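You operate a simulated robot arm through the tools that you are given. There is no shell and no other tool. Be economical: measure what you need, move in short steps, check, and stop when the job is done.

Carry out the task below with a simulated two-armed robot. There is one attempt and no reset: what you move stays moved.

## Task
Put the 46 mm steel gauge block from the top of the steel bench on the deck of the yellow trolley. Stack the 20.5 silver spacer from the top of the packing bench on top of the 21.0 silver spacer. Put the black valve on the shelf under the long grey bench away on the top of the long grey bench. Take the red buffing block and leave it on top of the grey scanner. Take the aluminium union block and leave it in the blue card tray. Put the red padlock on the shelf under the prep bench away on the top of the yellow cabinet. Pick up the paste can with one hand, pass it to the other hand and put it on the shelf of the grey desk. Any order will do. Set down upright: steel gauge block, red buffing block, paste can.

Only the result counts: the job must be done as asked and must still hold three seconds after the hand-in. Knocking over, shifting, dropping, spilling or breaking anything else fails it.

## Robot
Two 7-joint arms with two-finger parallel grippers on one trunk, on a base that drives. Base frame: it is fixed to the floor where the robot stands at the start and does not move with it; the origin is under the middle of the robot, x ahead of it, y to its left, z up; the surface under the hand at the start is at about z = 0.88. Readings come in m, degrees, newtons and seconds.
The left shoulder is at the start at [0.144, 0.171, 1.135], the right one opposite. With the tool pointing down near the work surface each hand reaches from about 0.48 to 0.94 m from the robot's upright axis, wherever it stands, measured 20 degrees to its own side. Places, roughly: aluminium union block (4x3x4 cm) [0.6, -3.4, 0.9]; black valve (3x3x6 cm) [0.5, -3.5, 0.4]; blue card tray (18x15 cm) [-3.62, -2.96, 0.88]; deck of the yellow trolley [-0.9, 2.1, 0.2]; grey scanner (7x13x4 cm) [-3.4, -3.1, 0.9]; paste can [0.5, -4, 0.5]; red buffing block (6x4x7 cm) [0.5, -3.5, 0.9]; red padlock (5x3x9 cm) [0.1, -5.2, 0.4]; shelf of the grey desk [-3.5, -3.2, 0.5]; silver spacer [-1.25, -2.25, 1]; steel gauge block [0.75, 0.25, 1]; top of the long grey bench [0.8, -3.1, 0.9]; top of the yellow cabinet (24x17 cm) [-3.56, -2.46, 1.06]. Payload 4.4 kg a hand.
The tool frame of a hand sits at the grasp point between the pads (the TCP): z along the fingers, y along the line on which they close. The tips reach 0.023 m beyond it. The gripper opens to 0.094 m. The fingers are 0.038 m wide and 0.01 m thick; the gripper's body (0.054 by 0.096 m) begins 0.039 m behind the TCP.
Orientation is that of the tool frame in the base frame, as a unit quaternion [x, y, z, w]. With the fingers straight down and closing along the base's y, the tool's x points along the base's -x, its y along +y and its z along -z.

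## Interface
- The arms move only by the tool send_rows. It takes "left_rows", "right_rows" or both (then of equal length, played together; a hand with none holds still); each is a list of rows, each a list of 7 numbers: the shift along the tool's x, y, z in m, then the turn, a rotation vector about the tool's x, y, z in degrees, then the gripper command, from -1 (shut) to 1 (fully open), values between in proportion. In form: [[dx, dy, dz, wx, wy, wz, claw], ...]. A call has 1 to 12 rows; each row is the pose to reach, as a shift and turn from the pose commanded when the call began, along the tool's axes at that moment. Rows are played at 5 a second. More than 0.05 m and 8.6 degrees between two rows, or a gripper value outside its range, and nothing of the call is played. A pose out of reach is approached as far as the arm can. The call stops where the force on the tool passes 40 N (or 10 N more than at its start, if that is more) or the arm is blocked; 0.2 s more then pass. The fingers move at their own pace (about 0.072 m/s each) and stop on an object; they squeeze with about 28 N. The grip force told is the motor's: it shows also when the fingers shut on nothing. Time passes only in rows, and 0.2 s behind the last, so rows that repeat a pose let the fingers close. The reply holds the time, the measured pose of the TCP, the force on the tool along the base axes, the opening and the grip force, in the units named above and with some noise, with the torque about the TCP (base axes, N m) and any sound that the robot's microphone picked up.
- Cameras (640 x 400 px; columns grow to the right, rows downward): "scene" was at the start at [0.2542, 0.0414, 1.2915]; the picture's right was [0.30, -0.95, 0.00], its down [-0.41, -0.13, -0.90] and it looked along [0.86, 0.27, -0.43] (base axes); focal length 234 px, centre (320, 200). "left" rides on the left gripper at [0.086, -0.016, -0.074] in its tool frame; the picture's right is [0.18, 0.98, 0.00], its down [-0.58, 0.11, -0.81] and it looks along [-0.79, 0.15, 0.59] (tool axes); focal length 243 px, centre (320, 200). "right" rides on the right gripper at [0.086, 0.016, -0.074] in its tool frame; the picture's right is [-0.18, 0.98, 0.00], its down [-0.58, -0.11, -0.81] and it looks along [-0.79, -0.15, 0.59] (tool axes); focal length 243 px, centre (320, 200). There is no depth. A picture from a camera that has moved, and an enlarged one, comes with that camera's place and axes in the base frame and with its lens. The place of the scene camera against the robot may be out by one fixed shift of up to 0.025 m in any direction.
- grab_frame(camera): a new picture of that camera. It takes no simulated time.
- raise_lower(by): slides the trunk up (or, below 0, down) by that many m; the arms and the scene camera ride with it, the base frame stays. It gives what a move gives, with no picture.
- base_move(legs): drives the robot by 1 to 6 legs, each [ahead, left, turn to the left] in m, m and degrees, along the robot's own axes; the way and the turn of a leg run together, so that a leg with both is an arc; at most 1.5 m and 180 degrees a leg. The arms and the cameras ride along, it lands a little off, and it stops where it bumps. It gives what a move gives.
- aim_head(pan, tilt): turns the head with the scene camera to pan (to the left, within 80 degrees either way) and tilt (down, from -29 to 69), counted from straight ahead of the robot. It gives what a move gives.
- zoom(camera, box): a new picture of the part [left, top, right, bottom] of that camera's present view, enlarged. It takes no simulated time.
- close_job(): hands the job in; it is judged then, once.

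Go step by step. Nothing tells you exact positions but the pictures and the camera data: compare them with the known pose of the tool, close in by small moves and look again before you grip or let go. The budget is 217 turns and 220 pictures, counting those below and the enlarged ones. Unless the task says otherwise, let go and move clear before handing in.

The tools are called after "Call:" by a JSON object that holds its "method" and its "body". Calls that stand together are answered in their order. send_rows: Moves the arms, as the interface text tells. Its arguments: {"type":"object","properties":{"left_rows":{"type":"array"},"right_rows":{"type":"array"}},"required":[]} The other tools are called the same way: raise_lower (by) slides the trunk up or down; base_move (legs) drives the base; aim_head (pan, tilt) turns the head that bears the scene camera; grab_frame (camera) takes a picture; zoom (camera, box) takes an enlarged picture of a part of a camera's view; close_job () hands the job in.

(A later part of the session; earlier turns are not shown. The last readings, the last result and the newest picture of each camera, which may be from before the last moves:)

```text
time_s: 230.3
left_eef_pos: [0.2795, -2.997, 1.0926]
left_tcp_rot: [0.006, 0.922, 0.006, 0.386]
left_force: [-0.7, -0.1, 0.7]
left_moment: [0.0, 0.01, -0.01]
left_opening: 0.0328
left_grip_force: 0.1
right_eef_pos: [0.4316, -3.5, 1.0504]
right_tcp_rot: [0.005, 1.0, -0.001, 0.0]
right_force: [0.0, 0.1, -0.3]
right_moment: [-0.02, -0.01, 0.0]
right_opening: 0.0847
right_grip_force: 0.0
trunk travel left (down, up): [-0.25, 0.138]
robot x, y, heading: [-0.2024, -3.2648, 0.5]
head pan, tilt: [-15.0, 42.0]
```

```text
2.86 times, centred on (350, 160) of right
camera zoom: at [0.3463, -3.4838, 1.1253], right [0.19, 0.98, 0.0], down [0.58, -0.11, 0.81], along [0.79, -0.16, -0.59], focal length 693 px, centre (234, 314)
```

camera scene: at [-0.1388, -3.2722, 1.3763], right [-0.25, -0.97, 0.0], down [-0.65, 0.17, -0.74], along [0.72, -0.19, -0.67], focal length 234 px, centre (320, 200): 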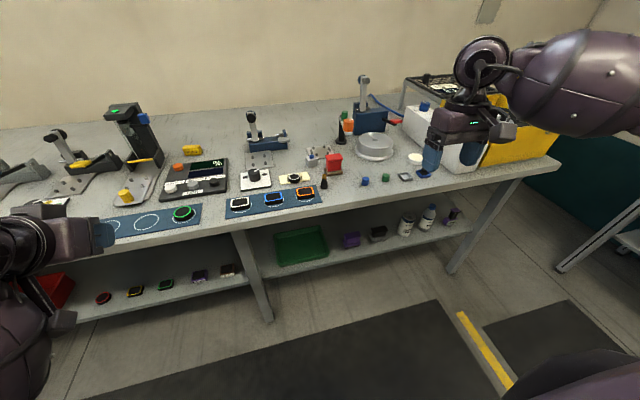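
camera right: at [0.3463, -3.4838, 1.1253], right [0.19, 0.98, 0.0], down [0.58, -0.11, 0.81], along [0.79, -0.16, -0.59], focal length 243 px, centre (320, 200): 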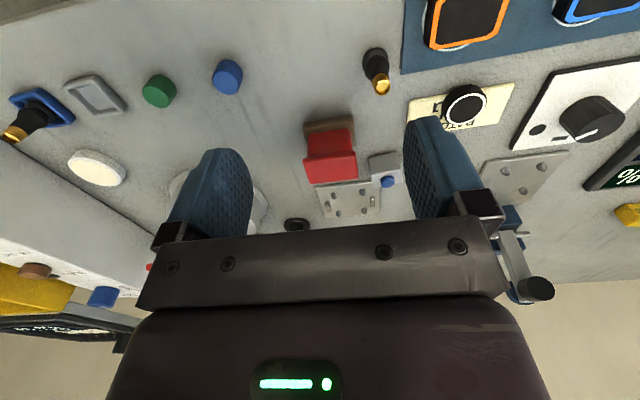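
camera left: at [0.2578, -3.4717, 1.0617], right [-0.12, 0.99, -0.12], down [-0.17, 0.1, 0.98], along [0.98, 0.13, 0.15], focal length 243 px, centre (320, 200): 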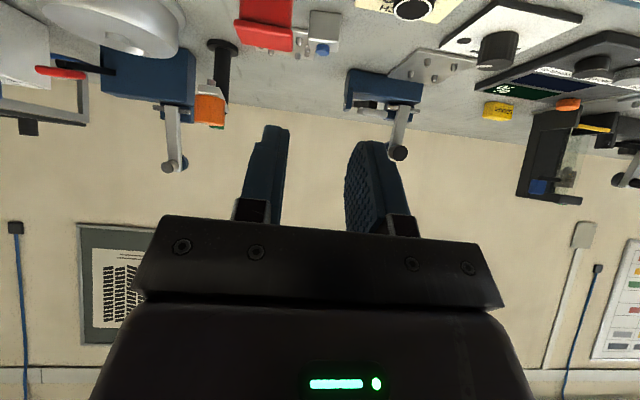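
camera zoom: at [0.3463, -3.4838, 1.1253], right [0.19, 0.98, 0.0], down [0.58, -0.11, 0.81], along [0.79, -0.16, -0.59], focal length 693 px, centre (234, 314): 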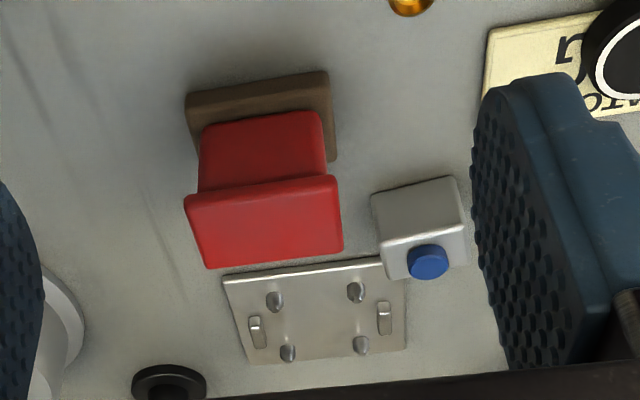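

Red block's top spans x 0.511–0.549, y −3.535 to −3.482. I go over its centre (0.530, −3.508) and down to z 0.935.

Call:
{"method": "send_rows", "body": {"right_rows": [[-0.035, -0.003, 0.0, 0, 0, 0, 0.8], [-0.07, -0.006, 0.0, 0, 0, 0, 0.8], [-0.098, -0.008, 0.01, 0, 0, 0, 0.8], [-0.098, -0.008, 0.04, 0, 0, 0, 0.8], [-0.098, -0.008, 0.07, 0, 0, 0, 0.8], [-0.098, -0.008, 0.095, 0, 0, 0, 0.8], [-0.098, -0.008, 0.115, 0, 0, 0, 0.8], [-0.098, -0.008, 0.115, 0, 0, 0, 0.8]]}}

Call:
{"method": "grab_frame", "body": {"camera": "right"}}

Call:
{"method": "zoom", "body": {"camera": "scene", "box": [240, 100, 400, 220]}}

```text
time_s: 232.1
left_eef_pos: [0.2774, -2.9951, 1.0917]
left_tcp_rot: [0.006, 0.922, 0.007, 0.387]
left_force: [1.0, 0.2, -0.7]
left_moment: [-0.01, -0.01, 0.02]
left_opening: 0.033
left_grip_force: 0.1
right_eef_pos: [0.5305, -3.5101, 0.9341]
right_tcp_rot: [0.005, 1.0, -0.002, 0.0]
right_force: [0.2, -0.3, -0.3]
right_moment: [-0.03, 0.02, -0.01]
right_opening: 0.0847
right_grip_force: 0.1
trunk travel left (down, up): [-0.25, 0.138]
robot x, y, heading: [-0.2036, -3.2671, 0.5]
head pan, tilt: [-15.0, 42.0]
```

```text
112 pictures are left
camera right: at [0.4432, -3.4934, 1.009], right [0.19, 0.98, 0.0], down [0.58, -0.11, 0.81], along [0.79, -0.16, -0.59], focal length 243 px, centre (320, 200)
```

right: 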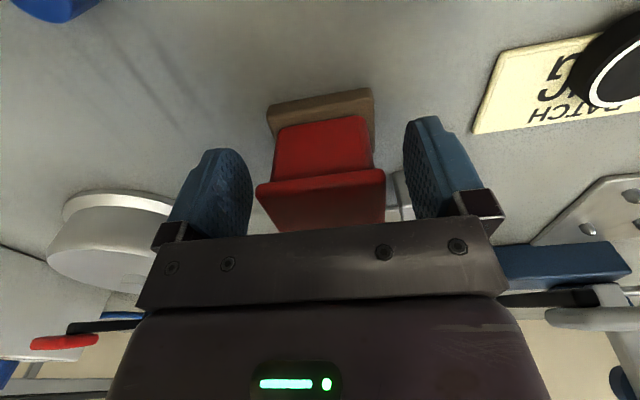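

```text
3.33 times, centred on (320, 160) of scene
camera zoom: at [-0.0416, -3.2712, 1.3764], right [-0.25, -0.97, 0.0], down [-0.65, 0.17, -0.74], along [0.72, -0.19, -0.67], focal length 781 px, centre (320, 333)
```

zoom: 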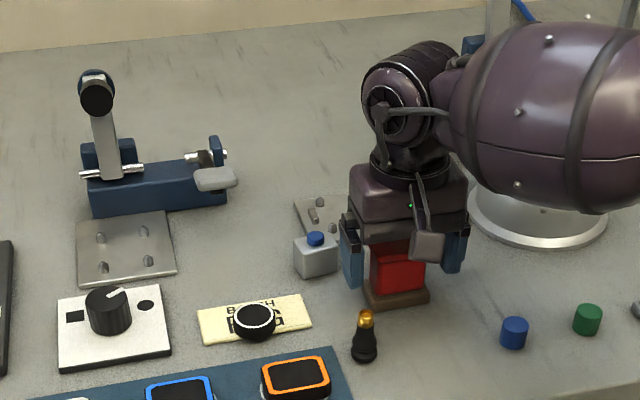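

Call:
{"method": "send_rows", "body": {"right_rows": [[0, 0, 0, 0, 0, 0, -1], [0, 0, 0, 0, 0, 0, -1], [0, 0, 0, 0, 0, 0, -1], [0, 0, 0, 0, 0, 0, -1], [0, 0, -0.03, 0, 0, 0, -1], [0, 0, -0.07, 0, 0, 0, -1], [0.0, 0, -0.11, 0, 0, 0, -1], [0.03, 0, -0.14, 0, 0, 0, -1], [0.07, 0, -0.16, 0, 0, 0, -1], [0.11, -0.01, -0.17, 0, 0, 0, -1], [0.15, -0.02, -0.17, 0, 0, 0, -1], [0.19, -0.03, -0.17, 0, 0, 0, -1]]}}

Call:
{"method": "grab_frame", "body": {"camera": "right"}}

Call:
{"method": "zoom", "body": {"camera": "scene", "box": [220, 100, 420, 240]}}

```text
time_s: 234.7
left_eef_pos: [0.2786, -2.9961, 1.0934]
left_tcp_rot: [0.007, 0.922, 0.005, 0.387]
left_force: [0.0, -0.4, 0.6]
left_moment: [-0.03, -0.02, 0.01]
left_opening: 0.0328
left_grip_force: 0.0
right_eef_pos: [0.3354, -3.5384, 1.1023]
right_tcp_rot: [0.006, 1.0, -0.001, 0.0]
right_force: [-0.5, -0.1, -1.2]
right_moment: [-0.02, -0.02, -0.01]
right_opening: 0.0556
right_grip_force: 27.7
trunk travel left (down, up): [-0.25, 0.138]
robot x, y, heading: [-0.2033, -3.2622, 0.4]
head pan, tilt: [-15.0, 42.0]
```

```text
110 pictures are left
camera right: at [0.2497, -3.5214, 1.1787], right [0.2, 0.98, 0.0], down [0.58, -0.11, 0.81], along [0.79, -0.16, -0.59], focal length 243 px, centre (320, 200)
```

right: 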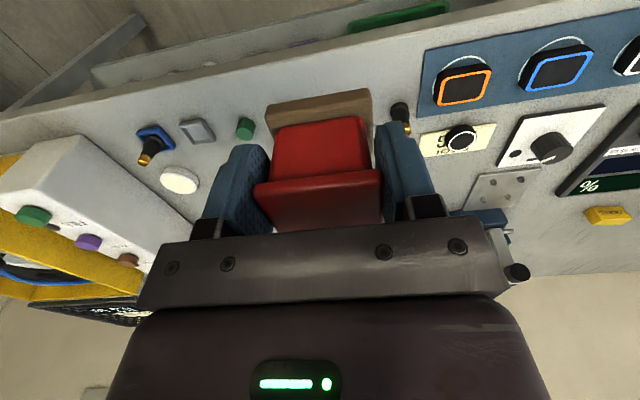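

```text
2.86 times, centred on (320, 170) of scene
camera zoom: at [-0.0425, -3.2718, 1.3766], right [-0.25, -0.97, 0.0], down [-0.65, 0.17, -0.74], along [0.72, -0.19, -0.67], focal length 669 px, centre (320, 286)
```

zoom: 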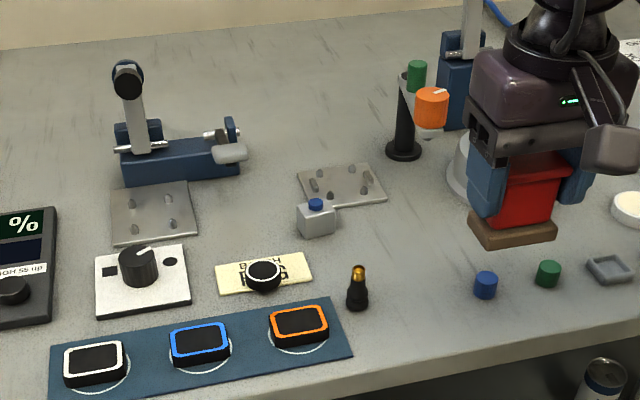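

Held. Now I shift the base back right so the left hand faces the union block, and look with the left camera.

Call:
{"method": "base_move", "body": {"legs": [[-0.05, -0.42, 0]]}}

Call:
{"method": "send_rows", "body": {"left_rows": [[-0.025, 0, 0.025, 0, 2, 0, 0.2], [-0.05, 0, 0.05, 0, 4, 0, 0.2], [-0.075, 0, 0.075, 0, 6, 0, 0.2], [-0.1, 0, 0.1, 0, 8, 0, 0.2], [-0.125, 0, 0.125, 0, 10, 0, 0.2], [-0.125, 0, 0.125, 0, 10, 0, 0.2]]}}

Call:
{"method": "grab_frame", "body": {"camera": "left"}}

Call:
{"method": "aim_head", "body": {"pan": 25, "tilt": 45}}

Call:
{"method": "grab_frame", "body": {"camera": "scene"}}

```text
time_s: 238.8
left_eef_pos: [0.2305, -3.3985, 1.0924]
left_tcp_rot: [-0.002, 0.922, 0.009, 0.386]
left_force: [0.4, 0.2, -0.1]
left_moment: [0.0, 0.0, 0.0]
left_opening: 0.0331
left_grip_force: 0.0
right_eef_pos: [0.2975, -3.9389, 1.1022]
right_tcp_rot: [-0.004, 1.0, -0.001, 0.001]
right_force: [0.4, 0.7, -1.5]
right_moment: [0.0, 0.0, 0.0]
right_opening: 0.0558
right_grip_force: 28.4
trunk travel left (down, up): [-0.25, 0.138]
robot x, y, heading: [-0.2457, -3.673, 1.8]
head pan, tilt: [-15.0, 42.0]
```

```text
time_s: 240.2
left_eef_pos: [0.4102, -3.397, 1.0908]
left_tcp_rot: [-0.003, 0.953, 0.01, 0.304]
left_force: [-0.3, -0.1, 0.8]
left_moment: [-0.01, -0.02, 0.04]
left_opening: 0.0563
left_grip_force: 0.1
right_eef_pos: [0.2988, -3.938, 1.1028]
right_tcp_rot: [-0.003, 1.0, -0.001, 0.0]
right_force: [0.0, -0.5, -1.9]
right_moment: [0.0, -0.01, -0.03]
right_opening: 0.0557
right_grip_force: 28.2
trunk travel left (down, up): [-0.25, 0.138]
robot x, y, heading: [-0.2458, -3.6739, 1.4]
head pan, tilt: [-15.0, 42.0]
```

```text
108 pictures are left
camera left: at [0.2957, -3.4142, 1.1006], right [-0.16, 0.98, -0.09], down [0.01, 0.09, 1.0], along [0.99, 0.16, -0.02], focal length 243 px, centre (320, 200)
```

left: 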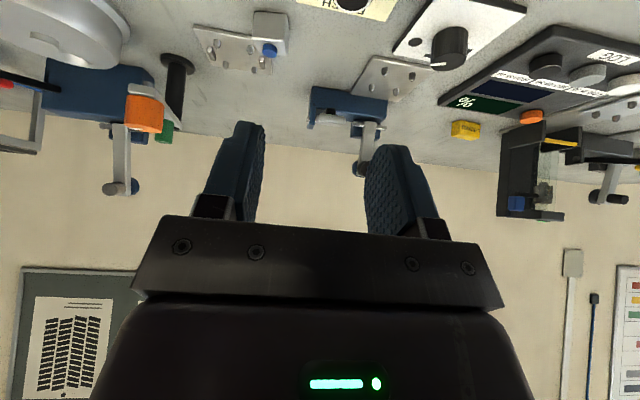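

```text
time_s: 241.3
left_eef_pos: [0.4088, -3.3964, 1.0913]
left_tcp_rot: [-0.002, 0.953, 0.009, 0.304]
left_force: [0.3, 0.9, -0.2]
left_moment: [0.06, 0.0, -0.03]
left_opening: 0.0564
left_grip_force: 0.0
right_eef_pos: [0.2983, -3.9408, 1.1032]
right_tcp_rot: [-0.003, 1.0, -0.001, 0.0]
right_force: [0.1, 1.4, -0.8]
right_moment: [-0.01, -0.01, 0.04]
right_opening: 0.0557
right_grip_force: 27.6
trunk travel left (down, up): [-0.25, 0.138]
robot x, y, heading: [-0.2431, -3.6752, 1.6]
head pan, tilt: [25.0, 45.0]
```

```text
107 pictures are left
camera scene: at [-0.0921, -3.6233, 1.372], right [0.44, -0.9, 0.0], down [-0.63, -0.31, -0.71], along [0.63, 0.31, -0.71], focal length 234 px, centre (320, 200)
```

scene: 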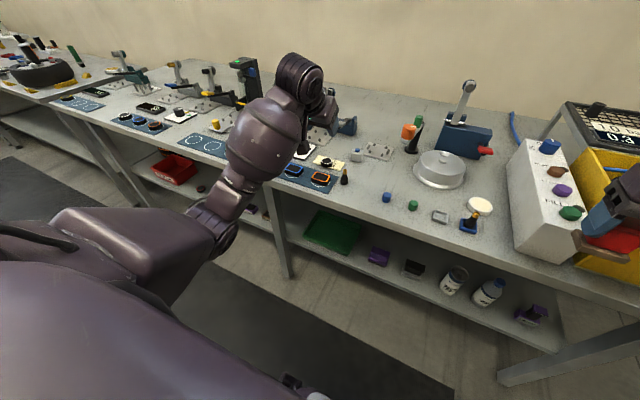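

Call:
{"method": "zoom", "body": {"camera": "left", "box": [190, 0, 330, 90]}}

Call:
{"method": "zoom", "body": {"camera": "scene", "box": [310, 120, 430, 210]}}

```text
4.44 times, centred on (260, 45) of left
camera zoom: at [0.2958, -3.4145, 1.1003], right [-0.16, 0.98, -0.09], down [0.01, 0.09, 1.0], along [0.99, 0.16, -0.02], focal length 1078 px, centre (587, 889)
```

zoom: 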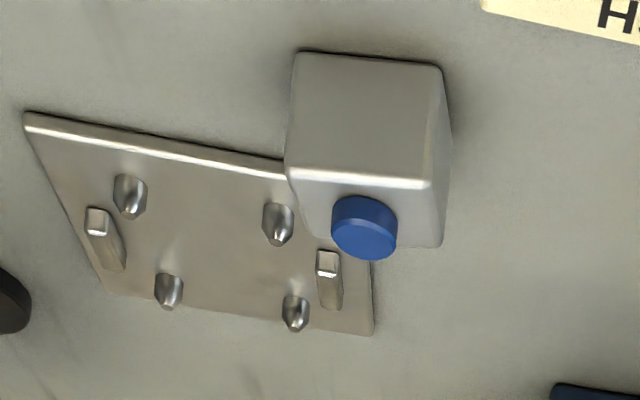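

```text
4.44 times, centred on (370, 165) of scene
camera zoom: at [-0.0921, -3.6233, 1.372], right [0.44, -0.9, 0.0], down [-0.63, -0.31, -0.71], along [0.63, 0.31, -0.71], focal length 1041 px, centre (98, 356)
```

zoom: 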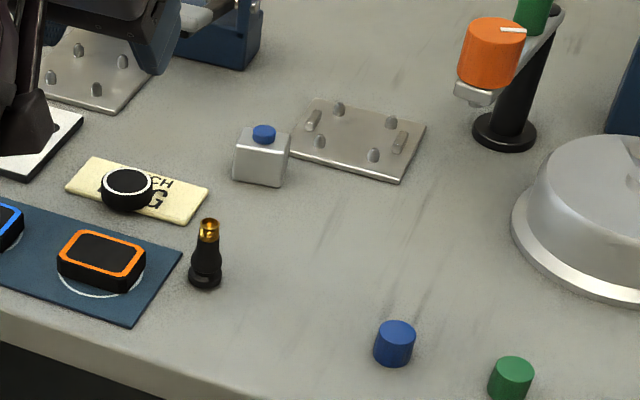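

The union block is centred near (0.596, −3.444), about 36 mm wide. I move the left hand above it.

Call:
{"method": "send_rows", "body": {"left_rows": [[-0.016, -0.008, 0.03, 0, 0, 0, 0.1], [-0.033, -0.016, 0.06, 0, 0, 0, 0.1], [-0.05, -0.024, 0.09, 0, 0, 0, 0.1], [-0.066, -0.032, 0.12, 0, 0, 0, 0.1], [-0.082, -0.04, 0.15, 0, 0, 0, 0.1], [-0.098, -0.047, 0.18, 0, 0, 0, 0.1], [-0.098, -0.047, 0.18, 0, 0, 0, 0.1]]}}

Call:
{"method": "grab_frame", "body": {"camera": "left"}}

Call:
{"method": "grab_frame", "body": {"camera": "scene"}}

```text
time_s: 242.9
left_eef_pos: [0.5924, -3.4429, 1.0021]
left_tcp_rot: [-0.002, 0.953, 0.009, 0.304]
left_force: [-0.2, -0.6, 0.6]
left_moment: [0.03, -0.01, -0.02]
left_opening: 0.0517
left_grip_force: 0.1
right_eef_pos: [0.2989, -3.9387, 1.1039]
right_tcp_rot: [-0.005, 1.0, -0.001, 0.0]
right_force: [-0.3, -0.3, -1.1]
right_moment: [0.04, -0.02, 0.04]
right_opening: 0.0556
right_grip_force: 28.2
trunk travel left (down, up): [-0.25, 0.138]
robot x, y, heading: [-0.2406, -3.6766, 1.2]
head pan, tilt: [25.0, 45.0]
```

```text
104 pictures are left
camera left: at [0.4782, -3.4599, 1.0107], right [-0.16, 0.98, -0.09], down [0.0, 0.09, 1.0], along [0.99, 0.16, -0.02], focal length 243 px, centre (320, 200)
```

left: 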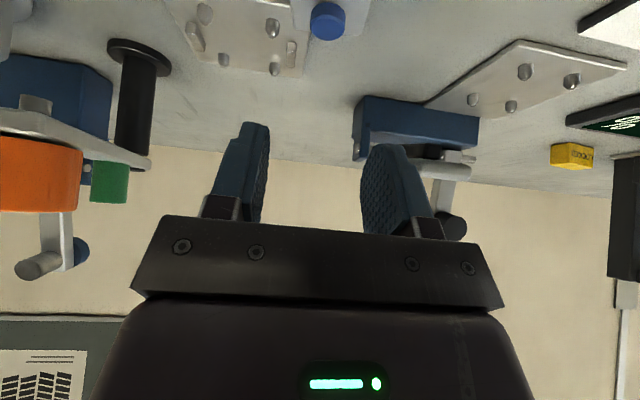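

```text
103 pictures are left
camera scene: at [-0.0926, -3.6228, 1.3721], right [0.45, -0.9, 0.0], down [-0.63, -0.32, -0.71], along [0.63, 0.31, -0.71], focal length 234 px, centre (320, 200)
```

scene: 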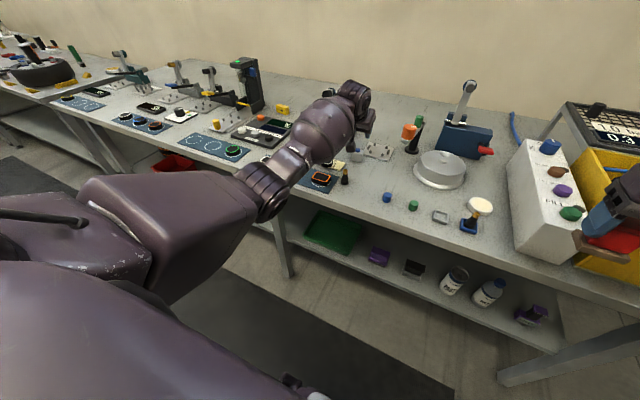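

I lower onto the union block in small steps.

Call:
{"method": "send_rows", "body": {"left_rows": [[0.014, -0.002, 0.02, 0, 0, 0, 0.05], [0.028, -0.003, 0.04, 0, 0, 0, 0.05], [0.04, -0.003, 0.056, 0, 0, 0, 0.05], [0.049, -0.003, 0.069, 0, 0, 0, 0.05], [0.049, -0.003, 0.069, 0, 0, 0, 0.05]]}}

Call:
{"method": "grab_frame", "body": {"camera": "left"}}

Call:
{"method": "zoom", "body": {"camera": "scene", "box": [220, 60, 440, 240]}}

```text
time_s: 243.9
left_eef_pos: [0.5947, -3.4432, 0.9367]
left_tcp_rot: [-0.002, 0.949, 0.009, 0.315]
left_force: [-4.4, 0.6, 34.2]
left_moment: [-0.4, 4.57, -0.05]
left_opening: 0.0496
left_grip_force: 0.0
right_eef_pos: [0.2958, -3.9399, 1.1032]
right_tcp_rot: [-0.002, 1.0, -0.001, 0.001]
right_force: [0.3, 0.7, -1.7]
right_moment: [0.0, 0.02, 0.01]
right_opening: 0.0558
right_grip_force: 28.2
trunk travel left (down, up): [-0.25, 0.138]
robot x, y, heading: [-0.2444, -3.6745, 1.7]
head pan, tilt: [25.0, 45.0]
stopped in row 5 (left hand): the force on the tool passed its limit at 42 N (the readings are from after the stop); the commanded pose is now the measured one
```

```text
102 pictures are left
camera left: at [0.4815, -3.4607, 0.9425], right [-0.16, 0.98, -0.1], down [-0.02, 0.1, 1.0], along [0.99, 0.16, 0.0], focal length 243 px, centre (320, 200)
```

left: 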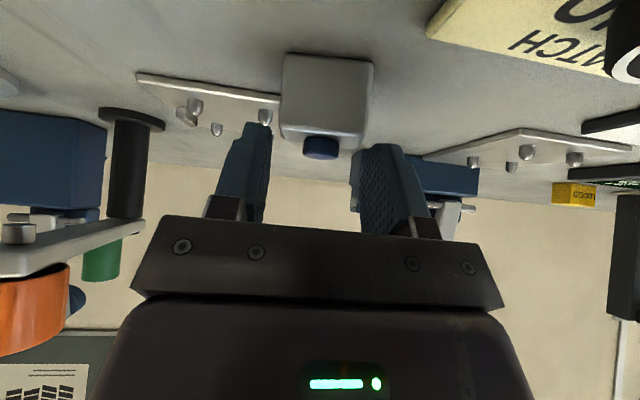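

```text
2.22 times, centred on (330, 150) of scene
camera zoom: at [-0.0942, -3.6238, 1.3728], right [0.45, -0.9, 0.0], down [-0.63, -0.31, -0.71], along [0.63, 0.32, -0.71], focal length 520 px, centre (298, 311)
```

zoom: 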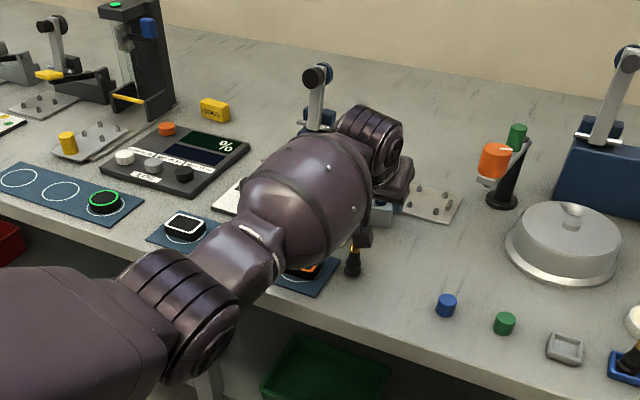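

The camera bracket pressed on top of the valve at x ≈ 0.46 (the torque shows it). I lift straight up and check the valve.

Call:
{"method": "send_rows", "body": {"left_rows": [[-0.012, 0, -0.016, 0, 0, 0, 0.05], [-0.035, 0, -0.048, 0, 0, 0, 0.05], [-0.058, 0, -0.08, 0, 0, 0, 0.05], [-0.058, 0, -0.08, 0, 0, 0, 0.05]]}}

Call:
{"method": "zoom", "body": {"camera": "scene", "box": [280, 100, 420, 220]}}

```text
time_s: 244.9
left_eef_pos: [0.5928, -3.4414, 1.0285]
left_tcp_rot: [-0.002, 0.951, 0.008, 0.31]
left_force: [-0.5, 0.6, 0.0]
left_moment: [-0.02, 0.03, -0.05]
left_opening: 0.0495
left_grip_force: 0.1
right_eef_pos: [0.2979, -3.9388, 1.1026]
right_tcp_rot: [-0.003, 1.0, -0.001, 0.0]
right_force: [-0.6, 0.5, -1.3]
right_moment: [-0.01, 0.01, 0.0]
right_opening: 0.0555
right_grip_force: 28.5
trunk travel left (down, up): [-0.25, 0.138]
robot x, y, heading: [-0.2431, -3.6749, 1.5]
head pan, tilt: [25.0, 45.0]
```

```text
3.33 times, centred on (350, 160) of scene
camera zoom: at [-0.0921, -3.6231, 1.3719], right [0.45, -0.9, 0.0], down [-0.63, -0.31, -0.71], along [0.63, 0.31, -0.71], focal length 781 px, centre (220, 333)
```

zoom: 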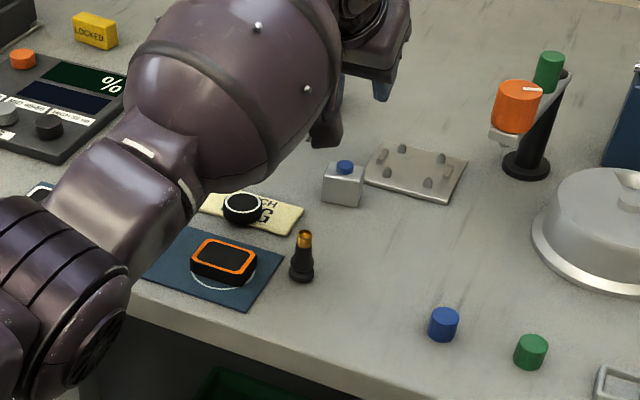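

The valve still stands. I turn the tool nearly straight down so the bracket stays above and beyond the valve.

Call:
{"method": "send_rows", "body": {"left_rows": [[0, 0, 0, 0, 8, 0, 0.05], [0, 0, 0, 0, 16, 0, 0.05], [0, 0, 0, 0, 24, 0, 0.05], [0, 0, 0, 0, 32, 0, 0.05], [0, 0, 0, 0, 32, 0, 0.05]]}}

Call:
{"method": "grab_frame", "body": {"camera": "left"}}

Call:
{"method": "zoom", "body": {"camera": "scene", "box": [220, 60, 440, 240]}}

```text
time_s: 246.1
left_eef_pos: [0.581, -3.4434, 1.027]
left_tcp_rot: [-0.005, 0.999, 0.007, 0.035]
left_force: [-0.1, -1.1, 0.0]
left_moment: [0.0, 0.0, 0.0]
left_opening: 0.0493
left_grip_force: 0.0
left hand out of reach, approached as far as the arm can: row 4, 5
right_eef_pos: [0.2982, -3.9405, 1.1021]
right_tcp_rot: [-0.004, 1.0, -0.001, 0.0]
right_force: [0.0, 0.1, -1.7]
right_moment: [-0.02, 0.04, -0.02]
right_opening: 0.0558
right_grip_force: 28.0
trunk travel left (down, up): [-0.25, 0.138]
robot x, y, heading: [-0.2425, -3.6712, 1.2]
head pan, tilt: [25.0, 45.0]
```

```text
99 pictures are left
camera left: at [0.4894, -3.4613, 1.0942], right [-0.19, 0.98, 0.0], down [0.52, 0.1, 0.85], along [0.83, 0.16, -0.53], focal length 243 px, centre (320, 200)
```

left: 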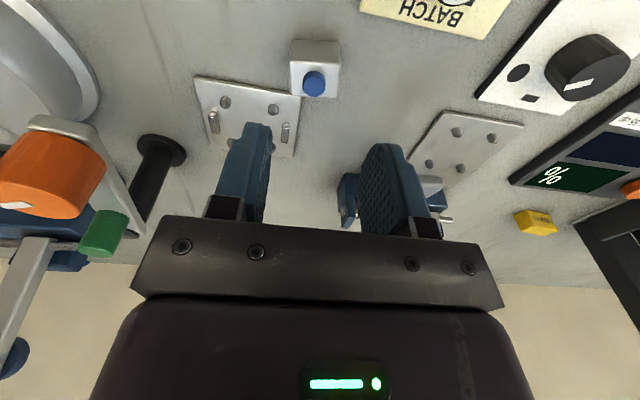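

```text
2.22 times, centred on (330, 150) of scene
camera zoom: at [-0.0918, -3.6234, 1.3719], right [0.45, -0.9, 0.0], down [-0.63, -0.31, -0.71], along [0.63, 0.32, -0.71], focal length 520 px, centre (298, 311)
```

zoom: 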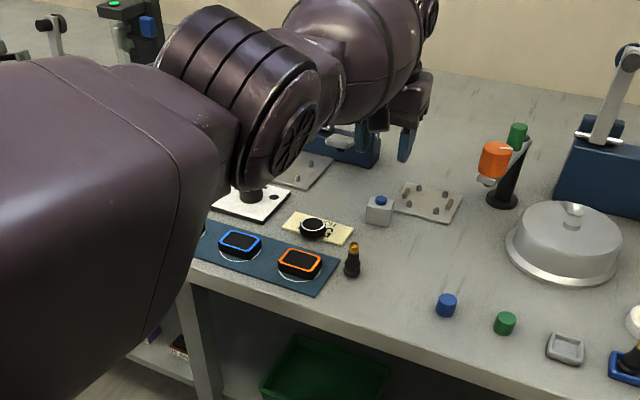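

The arm swung to the elbow-up posture, and the union's centre measures (0.594, −3.446). I lower halfway and check the elbow.

Call:
{"method": "send_rows", "body": {"left_rows": [[-0.013, -0.002, 0.0, 0, 0, 0, 0.05], [-0.012, -0.002, 0.03, 0, 0, 0, 0.05], [-0.011, -0.002, 0.06, 0, 0, 0, 0.05], [-0.011, -0.002, 0.06, 0, 0, 0, 0.05]]}}

Call:
{"method": "grab_frame", "body": {"camera": "left"}}

Call:
{"method": "grab_frame", "body": {"camera": "scene"}}

```text
time_s: 247.1
left_eef_pos: [0.5729, -3.4436, 0.9725]
left_tcp_rot: [-0.004, 0.999, 0.007, 0.036]
left_force: [0.2, 0.4, -0.3]
left_moment: [0.0, 0.0, -0.03]
left_opening: 0.0495
left_grip_force: 0.1
left hand out of reach, approached as far as the arm can: row 1, 2, 3, 4
right_eef_pos: [0.2981, -3.9387, 1.1031]
right_tcp_rot: [-0.005, 1.0, 0.0, 0.0]
right_force: [0.0, 0.3, -1.3]
right_moment: [0.01, -0.01, -0.01]
right_opening: 0.0557
right_grip_force: 27.9
trunk travel left (down, up): [-0.25, 0.138]
robot x, y, heading: [-0.2473, -3.6749, 1.1]
head pan, tilt: [25.0, 45.0]
```

```text
97 pictures are left
camera left: at [0.4825, -3.4614, 1.0412], right [-0.19, 0.98, 0.0], down [0.52, 0.1, 0.85], along [0.83, 0.16, -0.53], focal length 243 px, centre (320, 200)
```

left: 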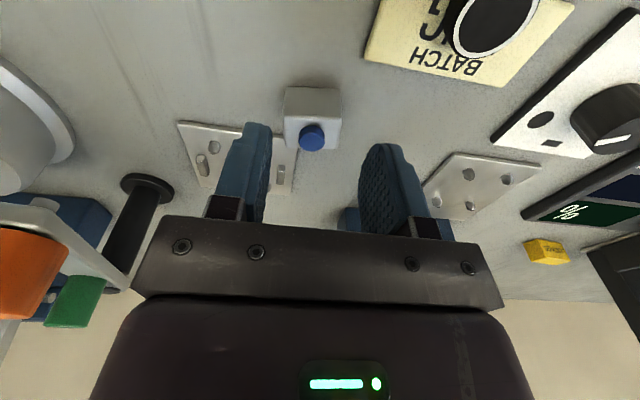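

```text
96 pictures are left
camera scene: at [-0.092, -3.623, 1.372], right [0.45, -0.9, 0.0], down [-0.63, -0.31, -0.71], along [0.63, 0.31, -0.71], focal length 234 px, centre (320, 200)
```

scene: 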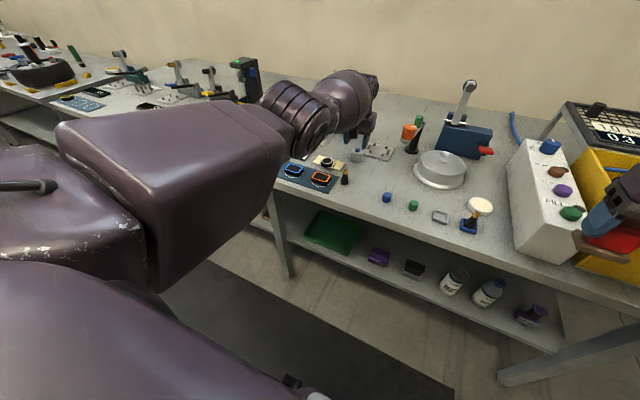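

Slightly short of reach. I drive the base 0.04 m in and then lower.

Call:
{"method": "base_move", "body": {"legs": [[0.04, 0, 0]]}}

Call:
{"method": "send_rows", "body": {"left_rows": [[0.015, -0.003, 0.0, 0, 2, 0, 0.05], [0.02, -0.003, 0.02, 0, 4, 0, 0.05], [0.02, -0.003, 0.04, 0, 4, 0, 0.05], [0.02, -0.003, 0.057, 0, 4, 0, 0.05], [0.02, -0.003, 0.057, 0, 4, 0, 0.05]]}}

Call:
{"method": "grab_frame", "body": {"camera": "left"}}

```text
time_s: 248.0
left_eef_pos: [0.6136, -3.4412, 0.9733]
left_tcp_rot: [-0.005, 0.999, 0.007, 0.035]
left_force: [0.1, -0.6, -0.4]
left_moment: [-0.02, 0.03, 0.0]
left_opening: 0.0493
left_grip_force: 0.1
right_eef_pos: [0.3389, -3.938, 1.1026]
right_tcp_rot: [-0.005, 1.0, 0.0, -0.001]
right_force: [0.6, 0.4, -2.2]
right_moment: [-0.01, 0.0, 0.01]
right_opening: 0.0554
right_grip_force: 28.0
trunk travel left (down, up): [-0.25, 0.138]
robot x, y, heading: [-0.2065, -3.6735, 1.4]
head pan, tilt: [25.0, 45.0]
```

```text
time_s: 249.2
left_eef_pos: [0.5871, -3.4453, 0.918]
left_tcp_rot: [-0.005, 1.0, 0.008, 0.001]
left_force: [0.1, -0.5, 0.6]
left_moment: [-0.03, 0.01, -0.02]
left_opening: 0.0493
left_grip_force: 0.0
left hand out of reach, approached as far as the arm can: row 4, 5
right_eef_pos: [0.338, -3.9388, 1.1047]
right_tcp_rot: [-0.005, 1.0, 0.0, 0.001]
right_force: [-0.8, -0.2, -0.6]
right_moment: [0.02, -0.02, -0.02]
right_opening: 0.0557
right_grip_force: 28.0
trunk travel left (down, up): [-0.25, 0.138]
robot x, y, heading: [-0.2046, -3.6719, 1.2]
head pan, tilt: [25.0, 45.0]
```

```text
95 pictures are left
camera left: at [0.4999, -3.4627, 0.992], right [-0.19, 0.98, 0.01], down [0.58, 0.1, 0.81], along [0.79, 0.16, -0.59], focal length 243 px, centre (320, 200)
```

left: 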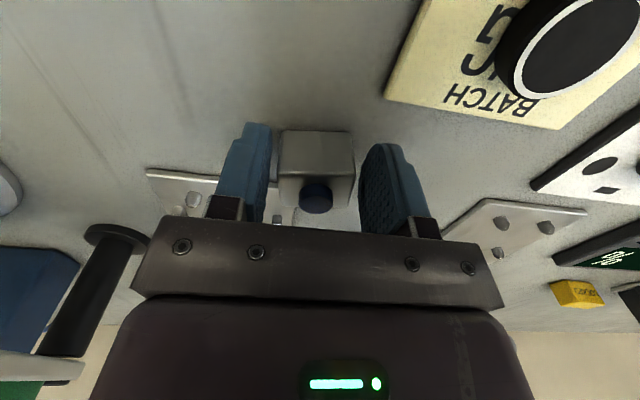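

The block is between the pads. I close and lift.

Call:
{"method": "send_rows", "body": {"left_rows": [[0, 0, 0, 0, 0, 0, -1], [0, 0, 0, 0, 0, 0, -1], [0, 0, 0, 0, 0, 0, -1], [0, 0, -0.03, 0, 0, 0, -1], [0, 0, -0.07, 0, 0, 0, -1], [0, 0, -0.11, 0, 0, 0, -1], [0.02, 0, -0.14, 0, 0, 0, -1], [0.06, 0, -0.16, 0, 0, 0, -1], [0.1, 0, -0.16, 0, 0, 0, -1], [0.14, 0, -0.16, 0, 0, 0, -1]]}}

Call:
{"method": "grab_frame", "body": {"camera": "left"}}

Call:
{"method": "grab_frame", "body": {"camera": "scene"}}

```text
time_s: 251.4
left_eef_pos: [0.4493, -3.4465, 1.081]
left_tcp_rot: [-0.005, 1.0, 0.007, -0.001]
left_force: [0.0, -0.1, -1.6]
left_moment: [0.0, 0.0, 0.02]
left_opening: 0.0396
left_grip_force: 27.8
right_eef_pos: [0.3374, -3.9359, 1.1038]
right_tcp_rot: [-0.005, 1.0, -0.001, 0.0]
right_force: [-0.8, 0.4, -1.4]
right_moment: [-0.03, -0.01, 0.01]
right_opening: 0.0558
right_grip_force: 27.9
trunk travel left (down, up): [-0.25, 0.138]
robot x, y, heading: [-0.2049, -3.6748, 1.5]
head pan, tilt: [25.0, 45.0]
```

```text
94 pictures are left
camera left: at [0.3622, -3.4647, 1.155], right [-0.19, 0.98, 0.01], down [0.58, 0.1, 0.81], along [0.79, 0.17, -0.59], focal length 243 px, centre (320, 200)
```

left: 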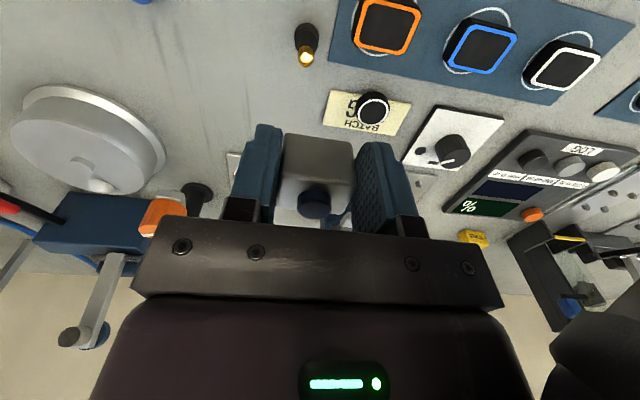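

```text
93 pictures are left
camera scene: at [-0.0535, -3.621, 1.3722], right [0.45, -0.89, 0.0], down [-0.63, -0.32, -0.71], along [0.63, 0.32, -0.71], focal length 234 px, centre (320, 200)
```

scene: 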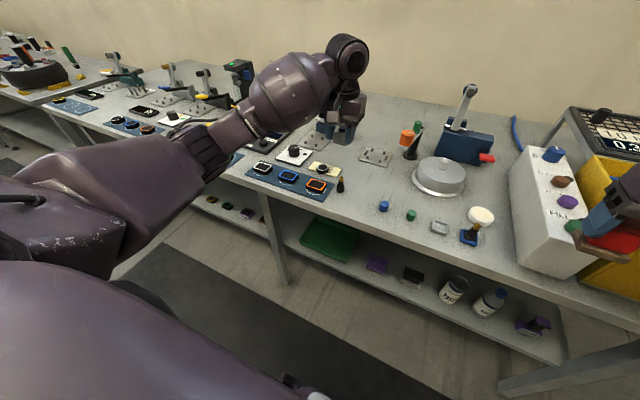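

Both blocks are held. I back off into the aisle, turn west through the south, and look at the way to the grey desk.

Call:
{"method": "base_move", "body": {"legs": [[-0.35, 0, 0], [0, -0.3, 0], [0, 0, -90], [0, 0, -88]]}}

Call:
{"method": "aim_head", "body": {"pan": 0, "tilt": 20}}

Call:
{"method": "grab_frame", "body": {"camera": "scene"}}

```text
time_s: 263.9
left_eef_pos: [-1.1748, -4.2746, 1.0804]
left_tcp_rot: [0.999, 0.054, 0.0, 0.008]
left_force: [-0.6, 0.3, -1.6]
left_moment: [-0.01, -0.01, 0.0]
left_opening: 0.0393
left_grip_force: 28.1
right_eef_pos: [-1.1105, -3.7758, 1.1028]
right_tcp_rot: [0.999, 0.053, 0.001, 0.0]
right_force: [-0.5, 0.2, -1.2]
right_moment: [0.0, -0.01, -0.04]
right_opening: 0.0556
right_grip_force: 28.0
trunk travel left (down, up): [-0.25, 0.138]
robot x, y, heading: [-0.5454, -3.9849, -173.0]
head pan, tilt: [25.0, 45.0]
```

```text
time_s: 264.8
left_eef_pos: [-1.1735, -4.2736, 1.0806]
left_tcp_rot: [0.999, 0.054, 0.0, 0.007]
left_force: [-0.1, 0.7, -1.3]
left_moment: [0.0, 0.01, -0.01]
left_opening: 0.0396
left_grip_force: 27.8
right_eef_pos: [-1.1117, -3.7746, 1.1026]
right_tcp_rot: [0.999, 0.054, 0.001, -0.001]
right_force: [0.4, 0.0, -2.6]
right_moment: [0.0, -0.04, -0.02]
right_opening: 0.0556
right_grip_force: 28.3
trunk travel left (down, up): [-0.25, 0.138]
robot x, y, heading: [-0.5496, -3.9812, -172.6]
head pan, tilt: [0.0, 20.0]
```

```text
92 pictures are left
camera scene: at [-0.7394, -3.9918, 1.4106], right [-0.13, 0.99, 0.0], down [0.34, 0.04, -0.94], along [-0.93, -0.12, -0.34], focal length 234 px, centre (320, 200)
```

scene: 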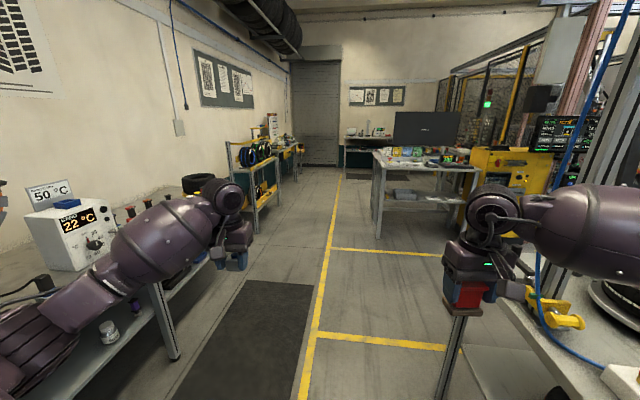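

The aisle west is narrow for the flared elbows. I raise the trunk, shift a little south, face north and strafe west past the bench ends.

Call:
{"method": "raise_lower", "body": {"by": 0.1}}

Call:
{"method": "base_move", "body": {"legs": [[0, 0.15, 0], [0, 0, -97]]}}

Call:
{"method": "aim_head", "body": {"pan": 60, "tilt": 30}}

Call:
{"method": "grab_frame", "body": {"camera": "scene"}}

Call:
{"method": "aim_head", "body": {"pan": 10, "tilt": 30}}

Call:
{"method": "grab_frame", "body": {"camera": "scene"}}

```text
time_s: 266.1
left_eef_pos: [-1.1746, -4.2739, 1.1797]
left_tcp_rot: [0.999, 0.054, 0.0, 0.007]
left_force: [-0.7, -0.2, -0.2]
left_moment: [-0.02, -0.02, 0.01]
left_opening: 0.0396
left_grip_force: 27.9
right_eef_pos: [-1.1116, -3.7743, 1.2009]
right_tcp_rot: [0.999, 0.054, 0.001, -0.001]
right_force: [-0.2, 0.2, -1.5]
right_moment: [0.03, -0.01, 0.05]
right_opening: 0.0554
right_grip_force: 28.2
trunk travel left (down, up): [-0.35, 0.038]
robot x, y, heading: [-0.548, -3.9852, -172.6]
head pan, tilt: [0.0, 20.0]
```

```text
time_s: 272.1
left_eef_pos: [-0.75, -3.4775, 1.1811]
left_tcp_rot: [0.709, -0.706, -0.005, 0.005]
left_force: [-0.8, 0.3, -0.2]
left_moment: [-0.02, 0.01, -0.03]
left_opening: 0.0395
left_grip_force: 27.9
right_eef_pos: [-0.2603, -3.5918, 1.2026]
right_tcp_rot: [0.708, -0.707, 0.001, -0.001]
right_force: [0.9, 0.6, -1.0]
right_moment: [-0.02, 0.01, -0.01]
right_opening: 0.0559
right_grip_force: 28.0
trunk travel left (down, up): [-0.35, 0.038]
robot x, y, heading: [-0.5222, -4.1348, 91.2]
head pan, tilt: [0.0, 20.0]
```

```text
time_s: 273.4
left_eef_pos: [-0.7495, -3.4773, 1.1811]
left_tcp_rot: [0.709, -0.705, -0.004, 0.005]
left_force: [0.4, 0.7, -0.5]
left_moment: [-0.01, -0.04, 0.0]
left_opening: 0.0398
left_grip_force: 27.8
right_eef_pos: [-0.2611, -3.5922, 1.2029]
right_tcp_rot: [0.707, -0.707, 0.001, -0.001]
right_force: [0.4, -0.1, -2.7]
right_moment: [-0.02, 0.01, -0.01]
right_opening: 0.0557
right_grip_force: 28.1
trunk travel left (down, up): [-0.35, 0.038]
robot x, y, heading: [-0.5257, -4.1304, 91.1]
head pan, tilt: [60.0, 30.0]
```

```text
91 pictures are left
camera scene: at [-0.6189, -4.019, 1.4987], right [0.48, 0.88, 0.0], down [0.44, -0.24, -0.87], along [-0.76, 0.42, -0.5], focal length 234 px, centre (320, 200)
```

scene: 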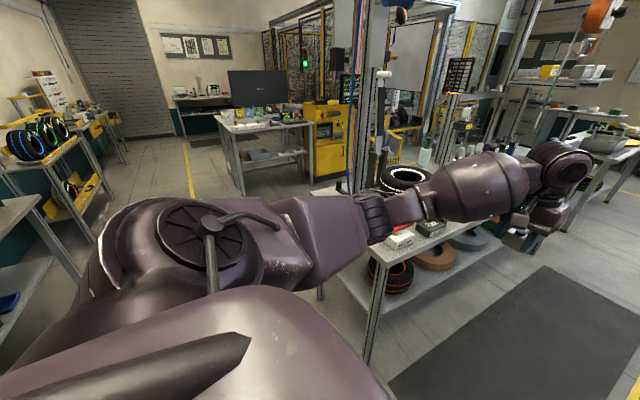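

```text
time_s: 274.6
left_eef_pos: [-0.7501, -3.4776, 1.1806]
left_tcp_rot: [0.708, -0.706, -0.005, 0.004]
left_force: [0.4, -1.1, -1.8]
left_moment: [-0.01, -0.02, -0.03]
left_opening: 0.0394
left_grip_force: 28.1
right_eef_pos: [-0.2609, -3.5918, 1.203]
right_tcp_rot: [0.708, -0.706, 0.001, 0.0]
right_force: [-1.2, 0.6, -1.8]
right_moment: [-0.01, -0.03, 0.01]
right_opening: 0.0554
right_grip_force: 27.4
trunk travel left (down, up): [-0.35, 0.038]
robot x, y, heading: [-0.5259, -4.1341, 91.1]
head pan, tilt: [10.0, 30.0]
```

```text
90 pictures are left
camera scene: at [-0.5573, -3.974, 1.4987], right [0.98, 0.19, 0.0], down [0.1, -0.49, -0.87], along [-0.17, 0.85, -0.5], focal length 234 px, centre (320, 200)
```

scene: 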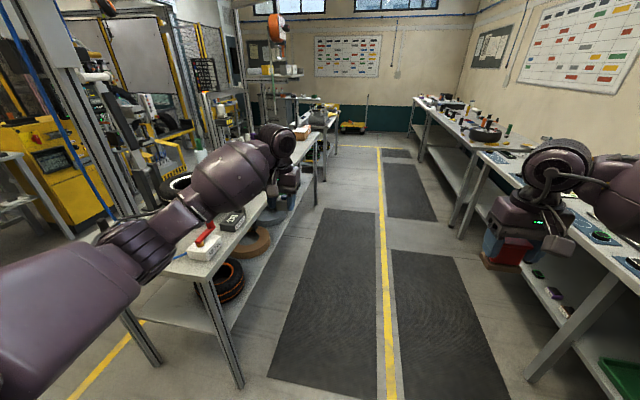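

Clear enough. I strafe west 1.5 m and look again.

Call:
{"method": "base_move", "body": {"legs": [[0, 1.4, -1]]}}

Call:
{"method": "aim_head", "body": {"pan": 45, "tilt": 25}}

Call:
{"method": "grab_frame", "body": {"camera": "scene"}}

```text
time_s: 280.1
left_eef_pos: [-1.2417, -3.4914, 1.1801]
left_tcp_rot: [-0.707, 0.707, 0.003, -0.003]
left_force: [-1.0, 0.2, -1.1]
left_moment: [-0.04, 0.0, -0.01]
left_opening: 0.0394
left_grip_force: 27.9
right_eef_pos: [-0.7571, -3.6028, 1.203]
right_tcp_rot: [0.71, -0.705, 0.001, 0.0]
right_force: [0.1, 0.0, -1.9]
right_moment: [-0.02, 0.0, 0.0]
right_opening: 0.0558
right_grip_force: 27.5
trunk travel left (down, up): [-0.35, 0.038]
robot x, y, heading: [-1.0196, -4.1414, 91.6]
head pan, tilt: [10.0, 30.0]
stopped in leg 1: the force on the tool passed its limit at 44 N (the readings are from after the stop); the commanded pose is now the measured one
```

```text
time_s: 281.1
left_eef_pos: [-1.2423, -3.4913, 1.1815]
left_tcp_rot: [-0.706, 0.708, 0.002, -0.001]
left_force: [1.7, -0.6, -2.5]
left_moment: [-0.01, 0.0, 0.01]
left_opening: 0.0395
left_grip_force: 28.1
right_eef_pos: [-0.7587, -3.6033, 1.2029]
right_tcp_rot: [0.71, -0.705, 0.002, 0.001]
right_force: [-0.4, -0.1, -2.1]
right_moment: [0.01, 0.02, -0.01]
right_opening: 0.0557
right_grip_force: 28.0
trunk travel left (down, up): [-0.35, 0.038]
robot x, y, heading: [-1.0204, -4.1421, 91.4]
head pan, tilt: [45.0, 25.0]
```

```text
89 pictures are left
camera scene: at [-1.1002, -4.0107, 1.5067], right [0.69, 0.72, 0.0], down [0.31, -0.29, -0.91], along [-0.66, 0.62, -0.42], focal length 234 px, centre (320, 200)
```

scene: 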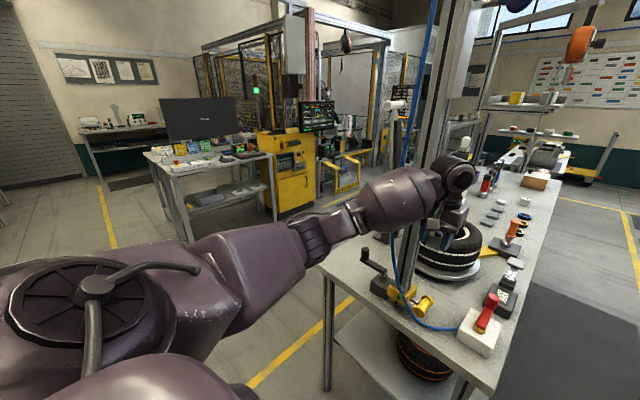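

The left hand touched the grey post on the bench corner near (−1.36, −3.38). I step back right, pull the left hand in, and pass further south.

Call:
{"method": "base_move", "body": {"legs": [[0, -0.06, 0]]}}

Call:
{"method": "send_rows", "body": {"left_rows": [[0.03, 0, -0.005, 0, 0, 0, -1], [0.06, 0, -0.01, 0, 0, 0, -1], [0.09, 0, -0.01, 0, 0, 0, -1], [0.12, 0.0, -0.01, 0, 0, 0, -1], [0.14, 0.0, -0.01, 0, 0, 0, -1]]}}

Call:
{"method": "grab_frame", "body": {"camera": "scene"}}

Call:
{"method": "grab_frame", "body": {"camera": "left"}}

```text
time_s: 282.3
left_eef_pos: [-1.1802, -3.4881, 1.1811]
left_tcp_rot: [-0.706, 0.708, 0.003, -0.002]
left_force: [0.9, -0.6, -1.0]
left_moment: [-0.02, 0.02, 0.04]
left_opening: 0.0395
left_grip_force: 28.0
right_eef_pos: [-0.6955, -3.6006, 1.2032]
right_tcp_rot: [0.709, -0.705, 0.002, 0.001]
right_force: [0.5, 0.1, -1.6]
right_moment: [-0.01, 0.01, 0.01]
right_opening: 0.0558
right_grip_force: 28.0
trunk travel left (down, up): [-0.35, 0.038]
robot x, y, heading: [-0.9588, -4.1409, 91.3]
head pan, tilt: [45.0, 25.0]
```

```text
time_s: 283.5
left_eef_pos: [-1.1801, -3.63, 1.1921]
left_tcp_rot: [-0.706, 0.708, 0.003, -0.002]
left_force: [-0.3, -0.3, -0.4]
left_moment: [0.0, -0.01, 0.01]
left_opening: 0.0393
left_grip_force: 28.6
right_eef_pos: [-0.6963, -3.6016, 1.203]
right_tcp_rot: [0.71, -0.705, 0.001, 0.0]
right_force: [0.0, 0.4, -0.2]
right_moment: [-0.04, -0.01, 0.0]
right_opening: 0.0557
right_grip_force: 28.0
trunk travel left (down, up): [-0.35, 0.038]
robot x, y, heading: [-0.9575, -4.1416, 91.1]
head pan, tilt: [45.0, 25.0]
```

```text
88 pictures are left
camera scene: at [-1.0392, -4.0095, 1.5067], right [0.69, 0.72, 0.0], down [0.31, -0.29, -0.91], along [-0.66, 0.62, -0.42], focal length 234 px, centre (320, 200)
```

scene: 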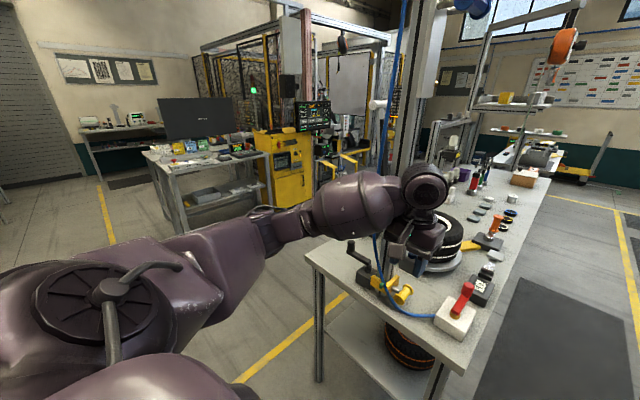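

```text
87 pictures are left
camera left: at [-1.1641, -3.7169, 1.2655], right [-0.98, -0.18, 0.01], down [-0.1, 0.58, 0.81], along [-0.15, 0.79, -0.59], focal length 243 px, centre (320, 200)
```

left: 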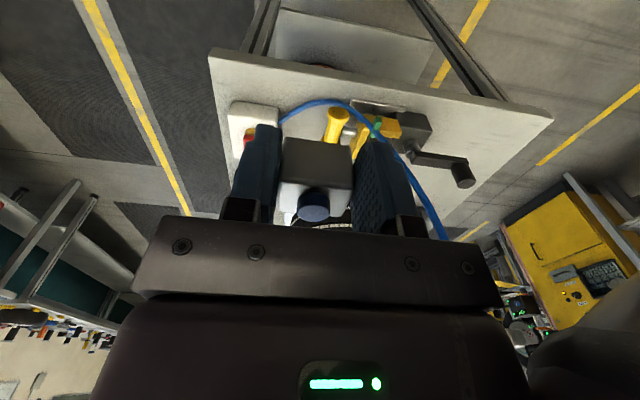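

Clear now. I strafe west again.

Call:
{"method": "base_move", "body": {"legs": [[-0.05, 0.2, 0], [0, 1.3, -1]]}}

Call:
{"method": "aim_head", "body": {"pan": 30, "tilt": 25}}

Call:
{"method": "grab_frame", "body": {"camera": "scene"}}

```text
time_s: 297.0
left_eef_pos: [-2.6622, -3.6964, 1.1919]
left_tcp_rot: [-0.699, 0.715, 0.002, -0.001]
left_force: [0.2, -0.1, -0.6]
left_moment: [-0.04, 0.02, 0.01]
left_opening: 0.0396
left_grip_force: 27.5
right_eef_pos: [-2.177, -3.6789, 1.2036]
right_tcp_rot: [-0.703, 0.711, -0.001, 0.0]
right_force: [-0.4, 0.2, -1.2]
right_moment: [-0.01, -0.01, -0.04]
right_opening: 0.0556
right_grip_force: 27.5
trunk travel left (down, up): [-0.35, 0.038]
robot x, y, heading: [-2.4482, -4.2172, 90.3]
head pan, tilt: [45.0, 25.0]
```

```text
time_s: 297.8
left_eef_pos: [-2.6621, -3.697, 1.1917]
left_tcp_rot: [-0.699, 0.715, 0.003, -0.001]
left_force: [0.3, -0.5, -0.8]
left_moment: [-0.05, 0.0, 0.01]
left_opening: 0.0394
left_grip_force: 28.2
right_eef_pos: [-2.1768, -3.6787, 1.2024]
right_tcp_rot: [-0.703, 0.711, -0.002, 0.0]
right_force: [-0.1, -0.4, -1.8]
right_moment: [-0.04, 0.01, -0.01]
right_opening: 0.0561
right_grip_force: 28.0
trunk travel left (down, up): [-0.35, 0.038]
robot x, y, heading: [-2.4513, -4.2154, 90.8]
head pan, tilt: [30.0, 25.0]
```

```text
86 pictures are left
camera scene: at [-2.5092, -4.0657, 1.5067], right [0.86, 0.51, 0.0], down [0.21, -0.36, -0.91], along [-0.46, 0.78, -0.42], focal length 234 px, centre (320, 200)
```

scene: 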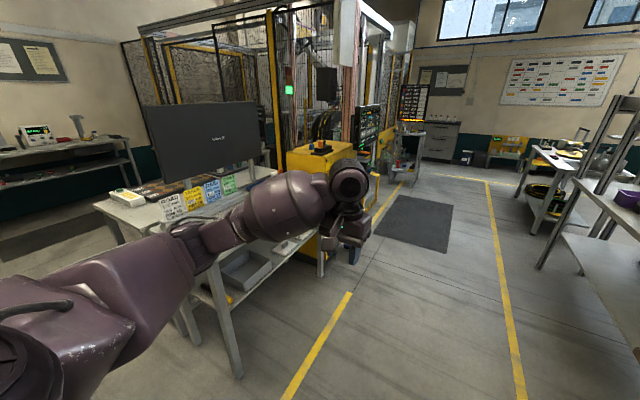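

The grey desk with the monitor is ahead on the left, the yellow cabinet behind it. I drive north along its east side and turn to face it.

Call:
{"method": "base_move", "body": {"legs": [[1.15, 0, 0], [0, 0, 89]]}}

Call:
{"method": "aim_head", "body": {"pan": 0, "tilt": 38}}

Call:
{"method": "grab_frame", "body": {"camera": "scene"}}

```text
time_s: 307.5
left_eef_pos: [-2.9774, -3.2293, 1.1918]
left_tcp_rot: [0.999, -0.033, -0.001, 0.002]
left_force: [0.8, -0.5, -0.5]
left_moment: [0.05, -0.01, 0.0]
left_opening: 0.0396
left_grip_force: 27.8
right_eef_pos: [-2.9754, -2.7426, 1.2029]
right_tcp_rot: [1.0, -0.029, 0.001, -0.002]
right_force: [0.4, 0.0, -1.8]
right_moment: [-0.01, -0.02, -0.02]
right_opening: 0.0557
right_grip_force: 28.1
trunk travel left (down, up): [-0.35, 0.038]
robot x, y, heading: [-2.4519, -3.0394, 177.3]
head pan, tilt: [30.0, 25.0]
```

```text
time_s: 308.4
left_eef_pos: [-2.9773, -3.2283, 1.1922]
left_tcp_rot: [0.999, -0.034, 0.0, 0.003]
left_force: [0.6, 0.4, -1.0]
left_moment: [-0.02, 0.04, 0.03]
left_opening: 0.0394
left_grip_force: 28.5
right_eef_pos: [-2.9753, -2.7424, 1.2014]
right_tcp_rot: [1.0, -0.028, 0.001, -0.002]
right_force: [0.8, -1.0, -1.0]
right_moment: [0.01, -0.01, -0.03]
right_opening: 0.0556
right_grip_force: 28.1
trunk travel left (down, up): [-0.35, 0.038]
robot x, y, heading: [-2.4517, -3.0404, 177.8]
head pan, tilt: [0.0, 38.0]
```

```text
85 pictures are left
camera scene: at [-2.605, -3.0214, 1.4864], right [0.04, 1.0, 0.0], down [0.61, -0.02, -0.79], along [-0.79, 0.03, -0.62], focal length 234 px, centre (320, 200)
```

scene: 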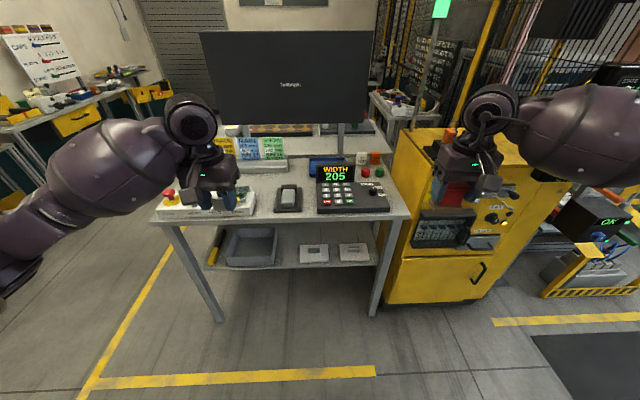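

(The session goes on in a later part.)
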